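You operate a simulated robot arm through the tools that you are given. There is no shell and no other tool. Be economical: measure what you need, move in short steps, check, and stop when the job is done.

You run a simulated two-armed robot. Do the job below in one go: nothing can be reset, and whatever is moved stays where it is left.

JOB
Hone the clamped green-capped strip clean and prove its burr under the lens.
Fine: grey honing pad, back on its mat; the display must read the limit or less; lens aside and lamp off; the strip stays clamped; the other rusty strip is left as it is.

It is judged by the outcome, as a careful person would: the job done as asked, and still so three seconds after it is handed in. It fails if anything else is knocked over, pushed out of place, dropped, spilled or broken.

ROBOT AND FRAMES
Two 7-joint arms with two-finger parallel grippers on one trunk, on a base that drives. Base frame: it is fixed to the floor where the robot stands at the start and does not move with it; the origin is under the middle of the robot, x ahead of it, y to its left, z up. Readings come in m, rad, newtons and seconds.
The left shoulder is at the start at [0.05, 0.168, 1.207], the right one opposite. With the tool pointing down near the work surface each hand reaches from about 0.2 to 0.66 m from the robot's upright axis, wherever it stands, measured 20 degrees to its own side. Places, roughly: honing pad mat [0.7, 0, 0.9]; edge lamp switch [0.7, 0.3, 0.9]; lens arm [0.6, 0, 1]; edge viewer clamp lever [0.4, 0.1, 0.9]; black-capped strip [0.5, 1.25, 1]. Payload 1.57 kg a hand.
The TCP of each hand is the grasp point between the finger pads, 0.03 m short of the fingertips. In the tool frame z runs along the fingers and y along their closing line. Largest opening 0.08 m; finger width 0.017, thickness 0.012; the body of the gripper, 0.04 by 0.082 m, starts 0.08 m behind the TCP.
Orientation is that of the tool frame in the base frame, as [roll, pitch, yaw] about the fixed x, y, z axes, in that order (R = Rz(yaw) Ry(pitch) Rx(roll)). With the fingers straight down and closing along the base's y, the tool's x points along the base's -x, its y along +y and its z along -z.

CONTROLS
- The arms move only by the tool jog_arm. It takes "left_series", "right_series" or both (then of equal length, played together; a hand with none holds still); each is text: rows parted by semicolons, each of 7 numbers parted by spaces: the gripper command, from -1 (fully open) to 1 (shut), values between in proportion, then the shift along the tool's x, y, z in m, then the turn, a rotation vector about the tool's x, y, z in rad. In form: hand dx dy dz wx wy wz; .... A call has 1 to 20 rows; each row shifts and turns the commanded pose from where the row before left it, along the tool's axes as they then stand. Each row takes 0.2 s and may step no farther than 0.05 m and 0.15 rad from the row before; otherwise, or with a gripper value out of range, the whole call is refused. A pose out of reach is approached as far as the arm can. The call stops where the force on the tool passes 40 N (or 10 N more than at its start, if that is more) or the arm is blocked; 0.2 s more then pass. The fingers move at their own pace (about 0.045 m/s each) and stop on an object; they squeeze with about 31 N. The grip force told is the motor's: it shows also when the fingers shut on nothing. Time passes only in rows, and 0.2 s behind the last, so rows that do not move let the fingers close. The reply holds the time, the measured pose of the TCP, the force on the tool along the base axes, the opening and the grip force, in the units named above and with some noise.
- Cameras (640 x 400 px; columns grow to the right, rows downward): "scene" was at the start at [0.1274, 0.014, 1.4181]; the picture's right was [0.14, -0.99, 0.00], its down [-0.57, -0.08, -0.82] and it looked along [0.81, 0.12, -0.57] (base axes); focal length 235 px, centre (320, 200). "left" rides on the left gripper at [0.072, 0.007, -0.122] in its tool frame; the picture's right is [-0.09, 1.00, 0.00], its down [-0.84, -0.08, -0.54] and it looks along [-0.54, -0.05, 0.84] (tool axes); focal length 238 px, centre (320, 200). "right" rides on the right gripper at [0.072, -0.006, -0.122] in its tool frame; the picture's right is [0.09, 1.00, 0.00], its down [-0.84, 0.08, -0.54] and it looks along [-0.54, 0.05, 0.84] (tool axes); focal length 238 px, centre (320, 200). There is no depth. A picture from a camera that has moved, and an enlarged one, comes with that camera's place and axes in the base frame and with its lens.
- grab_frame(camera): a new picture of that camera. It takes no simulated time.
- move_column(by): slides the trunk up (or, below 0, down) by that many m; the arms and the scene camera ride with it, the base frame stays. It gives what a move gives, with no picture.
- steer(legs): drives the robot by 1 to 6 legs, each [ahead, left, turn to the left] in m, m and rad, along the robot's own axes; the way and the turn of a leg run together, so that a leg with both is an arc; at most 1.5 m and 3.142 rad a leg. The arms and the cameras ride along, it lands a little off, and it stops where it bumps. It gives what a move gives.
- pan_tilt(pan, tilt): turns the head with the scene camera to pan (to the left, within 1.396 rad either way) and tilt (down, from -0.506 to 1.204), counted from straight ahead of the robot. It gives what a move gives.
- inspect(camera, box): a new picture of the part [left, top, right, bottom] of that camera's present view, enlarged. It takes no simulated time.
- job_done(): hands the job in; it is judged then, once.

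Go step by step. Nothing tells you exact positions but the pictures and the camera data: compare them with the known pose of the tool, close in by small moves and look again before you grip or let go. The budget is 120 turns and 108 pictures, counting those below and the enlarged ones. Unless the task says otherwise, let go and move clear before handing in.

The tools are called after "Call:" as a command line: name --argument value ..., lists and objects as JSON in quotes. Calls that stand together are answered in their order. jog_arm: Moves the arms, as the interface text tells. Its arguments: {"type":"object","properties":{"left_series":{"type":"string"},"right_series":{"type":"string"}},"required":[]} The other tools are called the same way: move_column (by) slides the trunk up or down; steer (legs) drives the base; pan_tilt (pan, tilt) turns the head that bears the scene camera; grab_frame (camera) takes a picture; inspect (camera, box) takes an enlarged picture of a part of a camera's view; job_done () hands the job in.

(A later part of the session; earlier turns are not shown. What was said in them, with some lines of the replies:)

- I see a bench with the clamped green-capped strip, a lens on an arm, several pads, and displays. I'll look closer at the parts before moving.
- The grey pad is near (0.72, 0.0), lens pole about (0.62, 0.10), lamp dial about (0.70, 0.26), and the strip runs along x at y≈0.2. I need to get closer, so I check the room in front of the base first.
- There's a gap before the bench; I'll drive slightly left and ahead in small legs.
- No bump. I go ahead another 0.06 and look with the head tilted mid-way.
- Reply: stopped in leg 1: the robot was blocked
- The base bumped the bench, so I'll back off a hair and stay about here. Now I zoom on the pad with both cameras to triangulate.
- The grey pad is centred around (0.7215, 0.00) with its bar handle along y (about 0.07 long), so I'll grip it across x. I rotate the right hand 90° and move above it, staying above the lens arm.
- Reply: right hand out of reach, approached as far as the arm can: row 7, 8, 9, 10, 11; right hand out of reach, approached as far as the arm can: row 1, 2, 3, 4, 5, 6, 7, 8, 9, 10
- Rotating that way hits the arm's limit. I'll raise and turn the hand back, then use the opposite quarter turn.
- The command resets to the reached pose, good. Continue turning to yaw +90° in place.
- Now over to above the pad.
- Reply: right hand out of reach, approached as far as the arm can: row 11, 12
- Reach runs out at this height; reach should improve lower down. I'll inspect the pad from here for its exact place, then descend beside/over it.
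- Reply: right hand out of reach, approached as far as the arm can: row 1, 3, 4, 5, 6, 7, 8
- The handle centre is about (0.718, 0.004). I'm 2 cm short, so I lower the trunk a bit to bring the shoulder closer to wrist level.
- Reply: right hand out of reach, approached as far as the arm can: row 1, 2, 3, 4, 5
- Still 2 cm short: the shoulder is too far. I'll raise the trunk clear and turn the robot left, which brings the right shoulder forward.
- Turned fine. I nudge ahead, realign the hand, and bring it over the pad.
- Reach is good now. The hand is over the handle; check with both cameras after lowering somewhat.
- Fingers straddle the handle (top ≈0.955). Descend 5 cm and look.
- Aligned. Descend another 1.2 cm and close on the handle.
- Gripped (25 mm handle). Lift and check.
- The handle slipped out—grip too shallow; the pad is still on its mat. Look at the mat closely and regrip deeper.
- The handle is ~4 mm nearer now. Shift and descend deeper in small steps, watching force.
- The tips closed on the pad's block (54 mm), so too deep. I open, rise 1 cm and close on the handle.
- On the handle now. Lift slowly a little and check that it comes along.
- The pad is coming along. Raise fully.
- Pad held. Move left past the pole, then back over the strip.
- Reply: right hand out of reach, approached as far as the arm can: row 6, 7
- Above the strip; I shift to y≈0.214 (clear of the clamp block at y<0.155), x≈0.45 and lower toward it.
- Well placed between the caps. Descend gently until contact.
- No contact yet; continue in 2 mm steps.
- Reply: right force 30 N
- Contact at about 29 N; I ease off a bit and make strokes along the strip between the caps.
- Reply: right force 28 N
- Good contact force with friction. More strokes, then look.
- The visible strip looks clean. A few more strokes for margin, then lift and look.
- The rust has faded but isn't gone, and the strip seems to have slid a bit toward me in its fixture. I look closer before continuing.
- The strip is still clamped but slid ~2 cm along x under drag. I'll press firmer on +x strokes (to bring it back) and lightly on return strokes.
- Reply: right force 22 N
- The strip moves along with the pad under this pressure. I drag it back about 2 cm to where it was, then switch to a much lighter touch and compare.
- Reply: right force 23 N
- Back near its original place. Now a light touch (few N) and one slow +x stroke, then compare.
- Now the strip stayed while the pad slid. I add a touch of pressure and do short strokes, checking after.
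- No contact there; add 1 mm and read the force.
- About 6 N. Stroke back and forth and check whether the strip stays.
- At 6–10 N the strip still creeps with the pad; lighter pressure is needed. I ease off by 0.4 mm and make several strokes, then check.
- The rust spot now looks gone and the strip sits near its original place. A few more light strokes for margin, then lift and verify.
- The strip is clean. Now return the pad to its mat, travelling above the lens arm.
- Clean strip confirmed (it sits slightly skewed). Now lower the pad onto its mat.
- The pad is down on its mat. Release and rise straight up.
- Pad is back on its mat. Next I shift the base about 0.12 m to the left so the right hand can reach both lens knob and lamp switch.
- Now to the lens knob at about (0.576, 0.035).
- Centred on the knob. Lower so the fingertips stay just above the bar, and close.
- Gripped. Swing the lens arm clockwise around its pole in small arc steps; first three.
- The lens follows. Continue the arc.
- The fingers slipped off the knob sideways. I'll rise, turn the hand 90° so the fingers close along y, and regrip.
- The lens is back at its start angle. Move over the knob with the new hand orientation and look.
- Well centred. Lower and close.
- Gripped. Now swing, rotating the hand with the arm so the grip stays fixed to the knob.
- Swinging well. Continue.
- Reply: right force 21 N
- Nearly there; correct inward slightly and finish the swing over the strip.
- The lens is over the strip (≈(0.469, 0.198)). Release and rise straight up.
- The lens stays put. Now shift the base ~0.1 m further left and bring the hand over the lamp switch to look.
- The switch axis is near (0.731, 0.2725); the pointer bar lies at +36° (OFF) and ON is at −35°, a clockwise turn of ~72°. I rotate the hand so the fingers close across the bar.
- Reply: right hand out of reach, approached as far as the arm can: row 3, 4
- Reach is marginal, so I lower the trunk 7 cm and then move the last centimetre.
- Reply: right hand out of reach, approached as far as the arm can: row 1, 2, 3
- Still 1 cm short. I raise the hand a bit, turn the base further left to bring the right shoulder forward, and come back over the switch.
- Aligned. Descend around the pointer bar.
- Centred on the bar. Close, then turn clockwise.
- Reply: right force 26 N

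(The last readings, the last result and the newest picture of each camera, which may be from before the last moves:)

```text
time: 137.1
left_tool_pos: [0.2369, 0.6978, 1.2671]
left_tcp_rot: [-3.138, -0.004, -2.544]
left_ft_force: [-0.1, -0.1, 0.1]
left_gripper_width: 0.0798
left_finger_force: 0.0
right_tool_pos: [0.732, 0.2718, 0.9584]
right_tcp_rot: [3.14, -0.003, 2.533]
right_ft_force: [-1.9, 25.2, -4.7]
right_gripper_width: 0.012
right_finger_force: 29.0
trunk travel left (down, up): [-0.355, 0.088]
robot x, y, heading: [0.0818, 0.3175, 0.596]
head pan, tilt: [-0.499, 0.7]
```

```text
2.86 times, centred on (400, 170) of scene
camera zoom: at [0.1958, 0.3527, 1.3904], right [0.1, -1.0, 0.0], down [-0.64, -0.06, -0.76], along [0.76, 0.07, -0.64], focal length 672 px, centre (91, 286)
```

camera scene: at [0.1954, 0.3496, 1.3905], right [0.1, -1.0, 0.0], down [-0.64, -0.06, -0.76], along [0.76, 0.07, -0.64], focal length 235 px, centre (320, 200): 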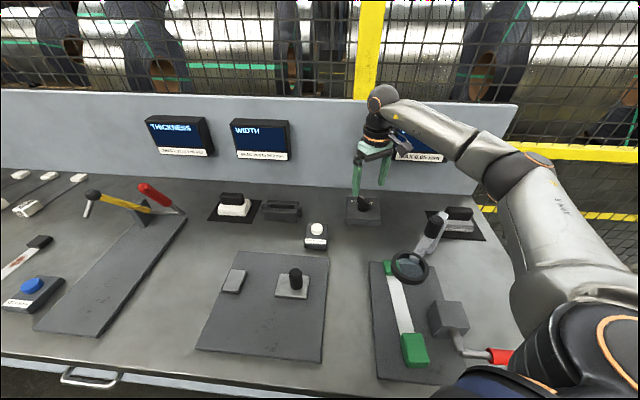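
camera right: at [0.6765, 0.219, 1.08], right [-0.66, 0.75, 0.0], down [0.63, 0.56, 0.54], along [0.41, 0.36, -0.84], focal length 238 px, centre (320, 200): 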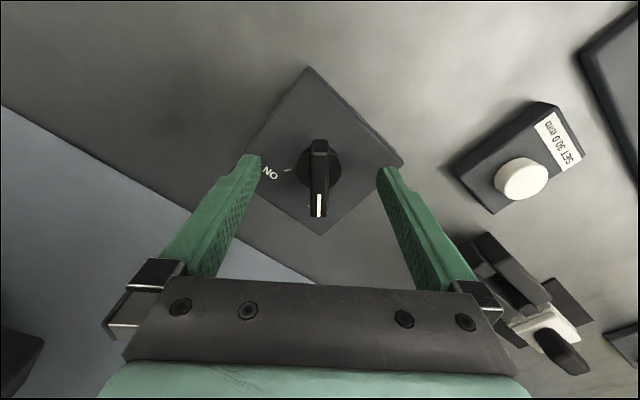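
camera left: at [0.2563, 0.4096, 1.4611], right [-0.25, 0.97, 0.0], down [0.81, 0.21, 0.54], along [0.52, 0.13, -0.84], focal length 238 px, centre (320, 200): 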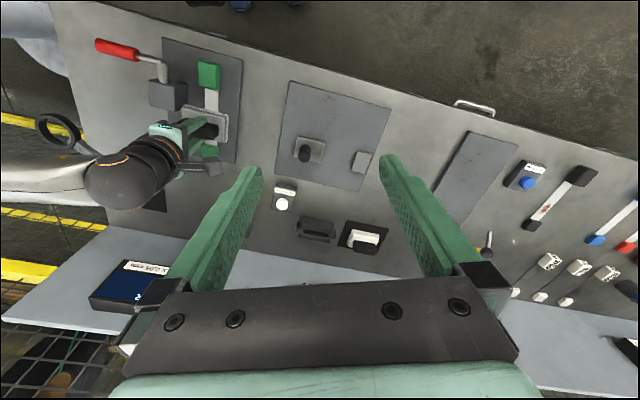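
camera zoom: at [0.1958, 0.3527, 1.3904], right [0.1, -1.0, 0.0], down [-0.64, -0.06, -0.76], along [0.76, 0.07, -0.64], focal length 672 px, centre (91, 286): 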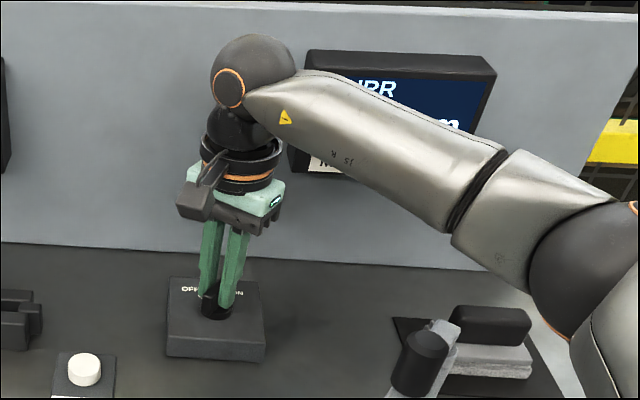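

The switch turned. Release, rise and look at the display.

Call:
jog_arm --right_series "0 0 0 0 0 0 0;-0.5 0 0 0 0 0 0;-1 0 0 0 0 0 0;-1 0 0 0 0 0 0;-1 0 0 0 0 0 0;-1 0 0 -0.03 0 0 0;-1 0 0 -0.03 0 0 0;-1 0.02 0 -0.03 0 0 0;-1 0.04 0 -0.01 0 0 0;-1 0 0 0 0 0 0"

Call:
grab_frame --camera "scene"

Call:
grab_frame --camera "right"

```text
time: 139.3
left_tool_pos: [0.2374, 0.695, 1.2688]
left_tcp_rot: [-3.141, 0.0, -2.546]
left_ft_force: [-0.3, 0.9, -0.3]
left_gripper_width: 0.0801
left_finger_force: 0.1
right_tool_pos: [0.6808, 0.3017, 1.0558]
right_tcp_rot: [-3.14, -0.002, 2.53]
right_ft_force: [0.7, 0.0, -0.4]
right_gripper_width: 0.08
right_finger_force: 0.0
trunk travel left (down, up): [-0.355, 0.088]
robot x, y, heading: [0.0792, 0.3178, 0.593]
head pan, tilt: [-0.499, 0.7]
```

```text
20 pictures are left
camera scene: at [0.1956, 0.3494, 1.3905], right [0.1, -1.0, 0.0], down [-0.64, -0.06, -0.76], along [0.76, 0.07, -0.64], focal length 235 px, centre (320, 200)
```

scene: 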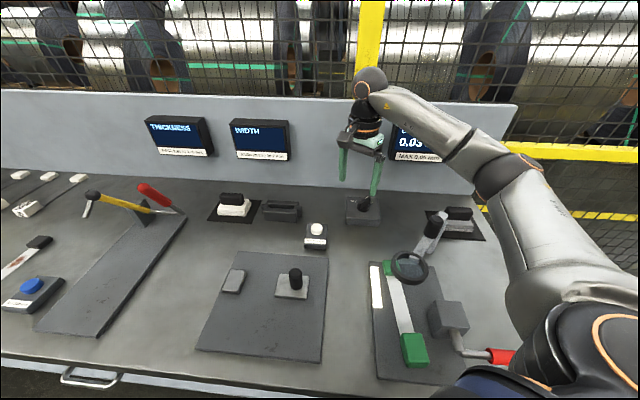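

```text
19 pictures are left
camera right: at [0.6184, 0.3368, 1.1795], right [0.5, 0.87, 0.0], down [0.73, -0.42, 0.54], along [0.47, -0.27, -0.84], focal length 238 px, centre (320, 200)
```

right: 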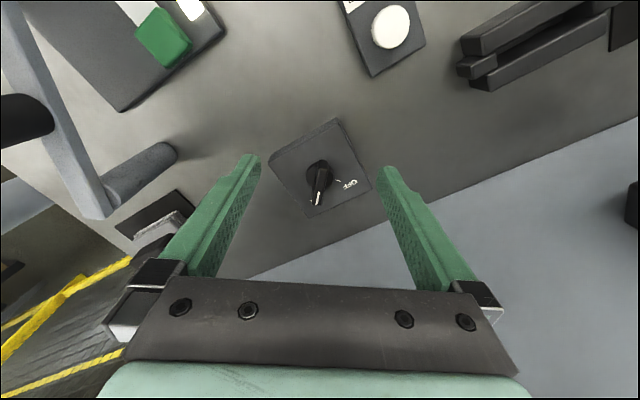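

The lamp is lit and the display shows a value; zoom in.

Call:
inspect --camera "scene" --box '[370, 115, 470, 175]'

```text
6.40 times, centred on (420, 145) of scene
camera zoom: at [0.1956, 0.3494, 1.3905], right [0.1, -1.0, 0.0], down [-0.64, -0.06, -0.76], along [0.76, 0.07, -0.64], focal length 1506 px, centre (-320, 552)
```

zoom: 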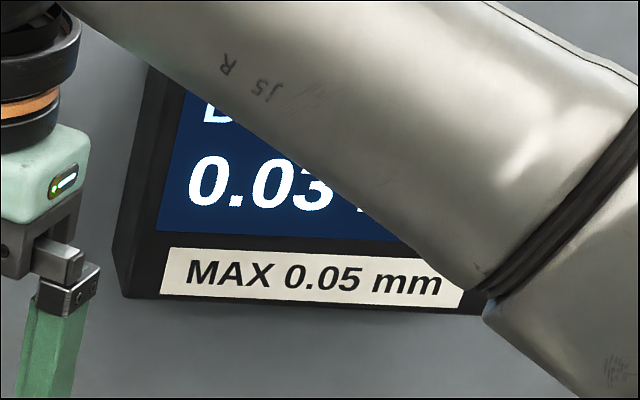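

It reads 0.03 mm, under the 0.05 limit. Now turn the lamp off: go back over the switch knob.

Call:
jog_arm --right_series "-1 -0.02 0.0016 0 0 0 0;-1 -0.02 0.0016 0 0 0 0;-1 -0.0185 0.0016 0.02 0 0 0;-1 0 0 0.02 0 0 0;-1 0 0 0 0 0 0"

Call:
grab_frame --camera "right"

```text
time: 140.5
left_tool_pos: [0.2366, 0.6966, 1.269]
left_tcp_rot: [-3.141, -0.001, -2.547]
left_ft_force: [0.1, 0.2, -0.1]
left_gripper_width: 0.08
left_finger_force: 0.1
right_tool_pos: [0.7328, 0.2732, 1.0166]
right_tcp_rot: [-3.138, -0.002, 2.531]
right_ft_force: [-0.6, 1.0, 0.0]
right_gripper_width: 0.0803
right_finger_force: 0.0
trunk travel left (down, up): [-0.355, 0.088]
robot x, y, heading: [0.0773, 0.3182, 0.595]
head pan, tilt: [-0.499, 0.7]
```

```text
17 pictures are left
camera right: at [0.6694, 0.3076, 1.1397], right [0.5, 0.87, 0.0], down [0.73, -0.42, 0.54], along [0.47, -0.27, -0.84], focal length 238 px, centre (320, 200)
```

right: 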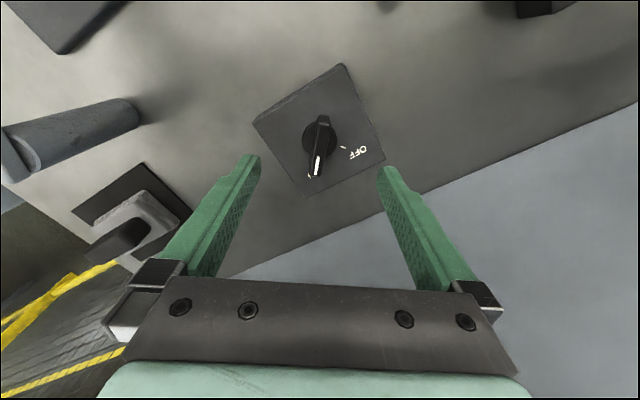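

Aligned. Descend, close and turn back counter-clockwise.

Call:
jog_arm --right_series "-1 0 0 0.02 0 0 0;-1 0 0 0.02 0 0 0;-1 0 0 0.014 0 0 0;-1 0 0 0.005 0 0 0;-1 0 0 0 0 0 0;0 0 0 0 0 0 0;0.5 0 0 0 0 0 0;1 0 0 0 0 0 0;1 0 0 0 0 0 0;1 0 0 0 0 0 0;1 0 0 0 0 0 0"

Call:
jog_arm --right_series "1 0 0 0 0 0 -0.14;1 0 0 0 0 0 -0.14;1 0 0 0 0 0 -0.14;1 0 0 0 0 0 -0.14;1 0 0 0 0 0 -0.14;1 0 0 0 0 0 -0.14;1 0 0 0 0 0 -0.14;1 0 0 0 0 0 -0.14;1 0 0 0 0 0 -0.14;1 0 0 0 0 0 0"

Call:
jog_arm --right_series "0 0 0 0 0 0 0;-0.5 0 0 0 0 0 0;-1 0 0 0 0 0 0;-1 0 0 0 0 0 0;-1 0 0 0 0 0 0;-1 0 0 -0.03 0 0 0;-1 0 0 -0.03 0 0 0;-1 0.02 0 -0.03 0 0 0;-1 0.03 0 -0.03 0 0 0;-1 0.03 0 -0.03 0 0 0;-1 0 0 0 0 0 0"

Call:
grab_frame --camera "scene"

```text
time: 142.9
left_tool_pos: [0.2371, 0.6972, 1.269]
left_tcp_rot: [-3.14, -0.003, -2.548]
left_ft_force: [0.4, 0.6, -0.6]
left_gripper_width: 0.08
left_finger_force: 0.0
right_tool_pos: [0.732, 0.2711, 0.9577]
right_tcp_rot: [-3.138, 0.001, 2.529]
right_ft_force: [-0.6, 0.2, -0.4]
right_gripper_width: 0.0118
right_finger_force: 29.0
trunk travel left (down, up): [-0.355, 0.088]
robot x, y, heading: [0.0794, 0.3199, 0.594]
head pan, tilt: [-0.499, 0.7]
```

```text
time: 145.1
left_tool_pos: [0.2378, 0.6927, 1.2691]
left_tcp_rot: [3.139, -0.002, -2.547]
left_ft_force: [0.5, 0.6, 0.3]
left_gripper_width: 0.0798
left_finger_force: 0.2
right_tool_pos: [0.7329, 0.2674, 0.9565]
right_tcp_rot: [3.141, -0.007, -2.494]
right_ft_force: [-6.0, -20.4, -10.6]
right_gripper_width: 0.0117
right_finger_force: 29.0
trunk travel left (down, up): [-0.355, 0.088]
robot x, y, heading: [0.0782, 0.3163, 0.593]
head pan, tilt: [-0.499, 0.7]
```

```text
time: 147.5
left_tool_pos: [0.2375, 0.6965, 1.269]
left_tcp_rot: [-3.139, -0.003, -2.547]
left_ft_force: [0.2, -0.4, 0.4]
left_gripper_width: 0.08
left_finger_force: 0.2
right_tool_pos: [0.6682, 0.2244, 1.1086]
right_tcp_rot: [-3.141, -0.004, -2.494]
right_ft_force: [0.5, -1.3, 0.4]
right_gripper_width: 0.0797
right_finger_force: 0.0
trunk travel left (down, up): [-0.355, 0.088]
robot x, y, heading: [0.0747, 0.3194, 0.596]
head pan, tilt: [-0.499, 0.7]
```

```text
16 pictures are left
camera scene: at [0.1959, 0.3498, 1.3904], right [0.1, -1.0, 0.0], down [-0.64, -0.06, -0.76], along [0.76, 0.07, -0.64], focal length 235 px, centre (320, 200)
```

scene: 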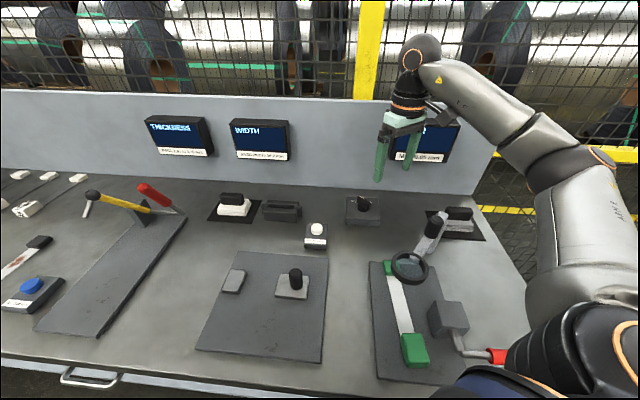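

The lamp is off again. Now drive back to the earlier stance for swinging the lens aside.

Call:
jog_arm --right_series "-1 0.01 0 -0.025 0 0 0;-1 0.01 0 -0.025 0 0 0;-1 0 0 0 0 0 0"

Call:
steer --legs '[[0, 0, -0.247], [-0.034, -0.094, 0]]'

Call:
jog_arm --right_series "-1 0 0 0 0 0 0.139;-1 0 0 0 0 0 0.139;-1 0 0 0 0 0 0.139;-1 0 0 0 0 0 0.139;-1 0 0 0 0 0 0.139;-1 0 0 0 0 0 0.139;-1 0 0 0 0 0 0.139;-1 0 0 0 0 0 0.139;-1 0 0 0 0 0 0.139;-1 0 0 0 0 0 0.139;-1 0 0 0 0 0 0.139;-1 0 0 0 0 0 0.139;-1 0 0 0 0 0 0.139;-1 0 0 0 0 0 0.128;-1 0 0 0 0 0 0"

```text
time: 148.3
left_tool_pos: [0.2378, 0.6955, 1.2685]
left_tcp_rot: [-3.14, -0.001, -2.545]
left_ft_force: [-1.2, -0.5, 1.0]
left_gripper_width: 0.0798
left_finger_force: 0.0
right_tool_pos: [0.6523, 0.2124, 1.1583]
right_tcp_rot: [3.142, -0.001, -2.494]
right_ft_force: [0.1, 0.4, -0.1]
right_gripper_width: 0.0799
right_finger_force: 0.0
trunk travel left (down, up): [-0.355, 0.088]
robot x, y, heading: [0.0771, 0.315, 0.596]
head pan, tilt: [-0.499, 0.7]
```

```text
time: 150.3
left_tool_pos: [0.3236, 0.5455, 1.2684]
left_tcp_rot: [3.141, -0.001, -2.791]
left_ft_force: [-0.3, 0.2, 0.6]
left_gripper_width: 0.0801
left_finger_force: 0.0
right_tool_pos: [0.6108, -0.0234, 1.1585]
right_tcp_rot: [3.14, -0.003, -2.737]
right_ft_force: [0.1, 0.3, -0.4]
right_gripper_width: 0.0799
right_finger_force: 0.1
trunk travel left (down, up): [-0.355, 0.088]
robot x, y, heading: [0.0792, 0.2188, 0.355]
head pan, tilt: [-0.499, 0.7]
```

```text
time: 153.5
left_tool_pos: [0.3252, 0.5469, 1.269]
left_tcp_rot: [-3.139, -0.001, -2.788]
left_ft_force: [0.2, -0.4, -0.3]
left_gripper_width: 0.0801
left_finger_force: 0.0
right_tool_pos: [0.6108, -0.0218, 1.1585]
right_tcp_rot: [-3.138, -0.001, 1.612]
right_ft_force: [0.3, 0.2, -0.2]
right_gripper_width: 0.0798
right_finger_force: 0.0
trunk travel left (down, up): [-0.355, 0.088]
robot x, y, heading: [0.0775, 0.218, 0.352]
head pan, tilt: [-0.499, 0.7]
```

Call:
jog_arm --right_series "-1 0.0283 -0.0083 0.004 0 0 0;-1 0.0283 -0.0083 0.004 0 0 0;-1 0.0283 -0.0083 0.004 0 0 0;-1 0.0283 -0.0083 0.004 0 0 0;-1 0.0283 -0.0083 0.004 0 0 0;-1 0.0283 -0.0083 0.004 0 0 0;-1 0 0 0 0 0 0"

Call:
grab_frame --camera "right"

```text
time: 155.1
left_tool_pos: [0.3241, 0.547, 1.2686]
left_tcp_rot: [-3.14, -0.002, -2.789]
left_ft_force: [-0.3, 0.1, 0.6]
left_gripper_width: 0.0799
left_finger_force: 0.0
right_tool_pos: [0.5551, 0.1468, 1.1342]
right_tcp_rot: [-3.138, 0.0, 1.611]
right_ft_force: [-0.4, -0.5, 0.2]
right_gripper_width: 0.08
right_finger_force: 0.1
trunk travel left (down, up): [-0.355, 0.088]
robot x, y, heading: [0.0753, 0.2183, 0.35]
head pan, tilt: [-0.499, 0.7]
```

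```text
15 pictures are left
camera right: at [0.5448, 0.2179, 1.2567], right [0.99, 0.13, 0.0], down [0.11, -0.83, 0.54], along [0.07, -0.54, -0.84], focal length 238 px, centre (320, 200)
```

right: 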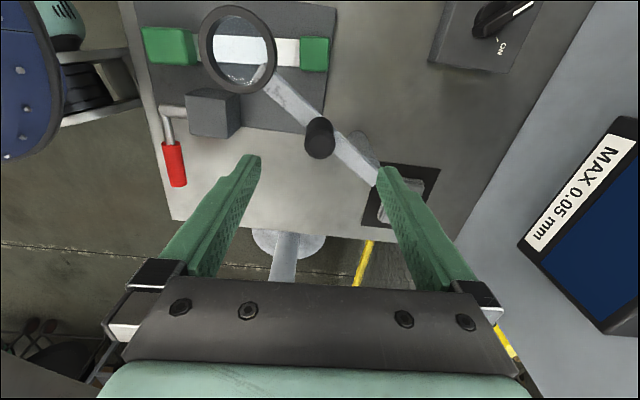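

Centred over the knob. Descend and grip.

Call:
jog_arm --right_series "-1 0 0 0.03 0 0 0;-1 0 0 0.03 0 0 0;-1 0 0 0.022 0 0 0;-1 0 0 0 0 0 0;0.3 0 0 0 0 0 0;0.6 0 0 0 0 0 0;1 0 0 0 0 0 0;1 0 0 0 0 0 0;1 0 0 0 0 0 0"

Call:
jog_arm --right_series "1 -0.0094 -0.0066 0 0 0 -0.1396;1 -0.0094 -0.0066 0 0 0 -0.1396;1 -0.0094 -0.0066 0 0 0 -0.1396;1 -0.0094 -0.0066 0 0 0 -0.1396;1 0 0 0 0 0 0"

```text
time: 157.1
left_tool_pos: [0.3255, 0.5461, 1.2679]
left_tcp_rot: [3.141, -0.002, -2.789]
left_ft_force: [-0.2, 0.5, -0.2]
left_gripper_width: 0.0796
left_finger_force: 0.0
right_tool_pos: [0.5536, 0.1483, 1.0533]
right_tcp_rot: [-3.14, 0.0, 1.609]
right_ft_force: [4.0, -2.9, 0.1]
right_gripper_width: 0.0277
right_finger_force: 28.6
trunk travel left (down, up): [-0.355, 0.088]
robot x, y, heading: [0.0754, 0.2175, 0.353]
head pan, tilt: [-0.499, 0.7]
```

```text
time: 158.3
left_tool_pos: [0.3256, 0.5472, 1.2681]
left_tcp_rot: [-3.14, -0.003, -2.789]
left_ft_force: [0.1, -0.2, 0.0]
left_gripper_width: 0.08
left_finger_force: 0.1
right_tool_pos: [0.5377, 0.1055, 1.0537]
right_tcp_rot: [3.141, -0.001, 2.174]
right_ft_force: [11.6, 4.3, 9.4]
right_gripper_width: 0.0276
right_finger_force: 37.9
trunk travel left (down, up): [-0.355, 0.088]
robot x, y, heading: [0.0768, 0.2174, 0.357]
head pan, tilt: [-0.499, 0.7]
```

Call:
jog_arm --right_series "1 -0.0102 -0.0052 0 0 0 -0.1396;1 -0.0094 -0.0064 0 0 0 -0.1396;1 -0.0094 -0.0064 0 0 0 -0.1396;1 -0.0094 -0.0064 0 0 0 -0.1396;1 0 0 0 0 0 0"

Call:
jog_arm --right_series "1 -0.0094 -0.0064 0 0 0 -0.1396;1 -0.0094 -0.0064 0 0 0 -0.1396;1 -0.0094 -0.0064 0 0 0 -0.1396;1 0 0 0 0 0 0"

Call:
grab_frame --camera "scene"

```text
time: 159.5
left_tool_pos: [0.3236, 0.5468, 1.2695]
left_tcp_rot: [-3.139, -0.002, -2.789]
left_ft_force: [-0.1, -0.5, 0.9]
left_gripper_width: 0.0802
left_finger_force: 0.0
right_tool_pos: [0.5479, 0.0608, 1.0527]
right_tcp_rot: [-3.141, -0.002, 2.735]
right_ft_force: [5.7, 7.0, 21.8]
right_gripper_width: 0.0275
right_finger_force: 37.9
trunk travel left (down, up): [-0.355, 0.088]
robot x, y, heading: [0.0784, 0.2179, 0.355]
head pan, tilt: [-0.499, 0.7]
```

```text
time: 160.5
left_tool_pos: [0.3244, 0.5473, 1.2696]
left_tcp_rot: [-3.139, -0.003, -2.789]
left_ft_force: [0.3, 0.3, 0.3]
left_gripper_width: 0.0799
left_finger_force: 0.1
right_tool_pos: [0.5692, 0.0353, 1.0527]
right_tcp_rot: [3.141, 0.004, -3.136]
right_ft_force: [9.3, 6.4, 23.3]
right_gripper_width: 0.0274
right_finger_force: 37.9
trunk travel left (down, up): [-0.355, 0.088]
robot x, y, heading: [0.0818, 0.2178, 0.35]
head pan, tilt: [-0.499, 0.7]
```

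```text
14 pictures are left
camera scene: at [0.1991, 0.2224, 1.3906], right [-0.15, -0.99, 0.0], down [-0.64, 0.09, -0.77], along [0.76, -0.11, -0.64], focal length 235 px, centre (320, 200)
```

scene: 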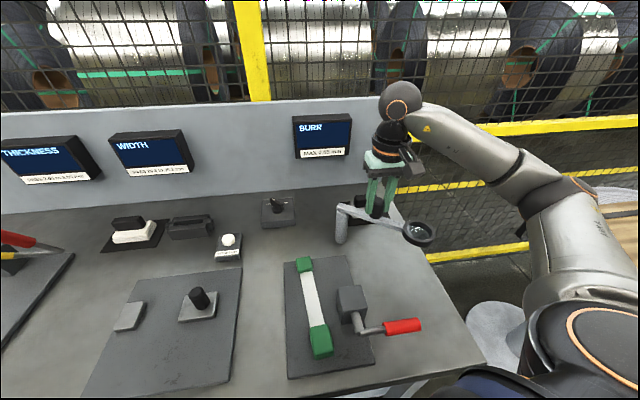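

The lens is aside at its start angle. Release and rise.

Call:
jog_arm --right_series "0 0 0 0 0 0 0;-0.5 0 0 0 0 0 0;-1 0 0 0 0 0 0;-1 0 0 0 0 0 0;-1 0 0 0 0 0 0;-1 0 0 -0.03 0 0 0;-1 0 0 -0.04 0 0 0;-1 0 0 -0.04 0 0 0;-1 0 0 0 0 0 0"

Call:
grab_frame --camera "right"

Call:
inspect --camera "scene" --box '[240, 170, 450, 390]'

```text
time: 162.5
left_tool_pos: [0.324, 0.5458, 1.2682]
left_tcp_rot: [-3.14, -0.002, -2.79]
left_ft_force: [-0.8, 0.1, -0.1]
left_gripper_width: 0.0802
left_finger_force: 0.0
right_tool_pos: [0.5706, 0.0333, 1.1611]
right_tcp_rot: [3.141, -0.003, -3.134]
right_ft_force: [-0.8, 0.6, 0.0]
right_gripper_width: 0.08
right_finger_force: 0.1
trunk travel left (down, up): [-0.355, 0.088]
robot x, y, heading: [0.077, 0.2199, 0.352]
head pan, tilt: [-0.499, 0.7]
```

```text
13 pictures are left
camera right: at [0.4989, 0.0263, 1.2851], right [-0.1, 1.0, 0.0], down [0.84, 0.08, 0.54], along [0.54, 0.05, -0.84], focal length 238 px, centre (320, 200)
```

right: 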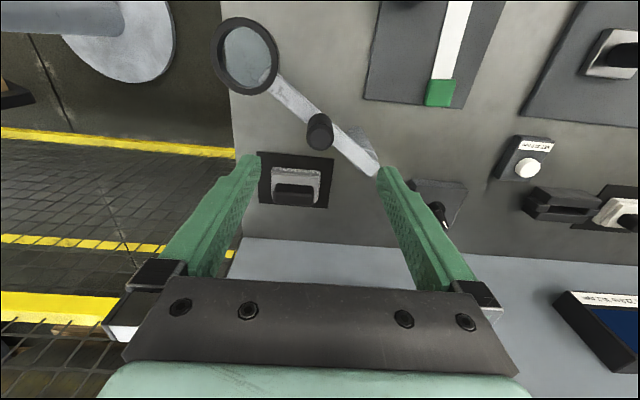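

```text
1.82 times, centred on (345, 280) of scene
camera zoom: at [0.2, 0.2205, 1.3904], right [-0.15, -0.99, 0.0], down [-0.64, 0.09, -0.76], along [0.76, -0.11, -0.64], focal length 428 px, centre (274, 54)
```

zoom: 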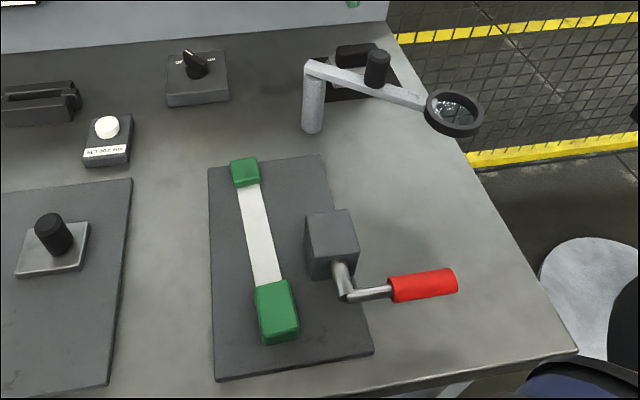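

The lens is aside, the pad on its mat and the lamp off. One last look at display and switch.

Call:
inspect --camera "scene" --box '[240, 100, 400, 240]'

```text
2.86 times, centred on (320, 170) of scene
camera zoom: at [0.2, 0.2205, 1.3904], right [-0.15, -0.99, 0.0], down [-0.64, 0.09, -0.76], along [0.76, -0.11, -0.64], focal length 672 px, centre (320, 286)
```

zoom: 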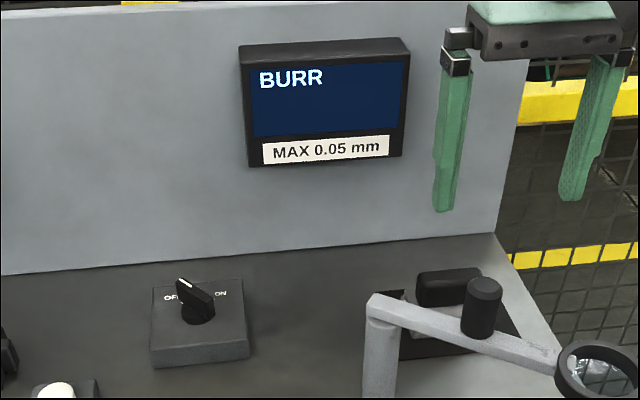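

Everything is in its end state: switch at OFF, lens aside, pad on its mat, strip clean and clamped. I hand in.

Call:
job_done

```text
The job is handed in.
```

The green-capped strip is honed clean, and its burr read 0.03 mm under the lens with the lamp on, below the 0.05 mm limit.

- **Final state:** The grey pad is back on its mat, the lens is swung aside, and the lamp is off. With the lamp off the display is blank.
- **Clamped strip:** I never touched the clamp lever. The strip did slide in the clamp while I honed it. I brought it back close to its original place, but it now sits a few degrees skewed and I left it that way.
- **Pad:** The first grip on the pad slipped and nudged it a few millimetres on its mat. It was set down again roughly centred.
- **Robot base:** It bumped the bench once while driving up, and I saw nothing displaced.
- **Other rusty strip:** I did not touch it.
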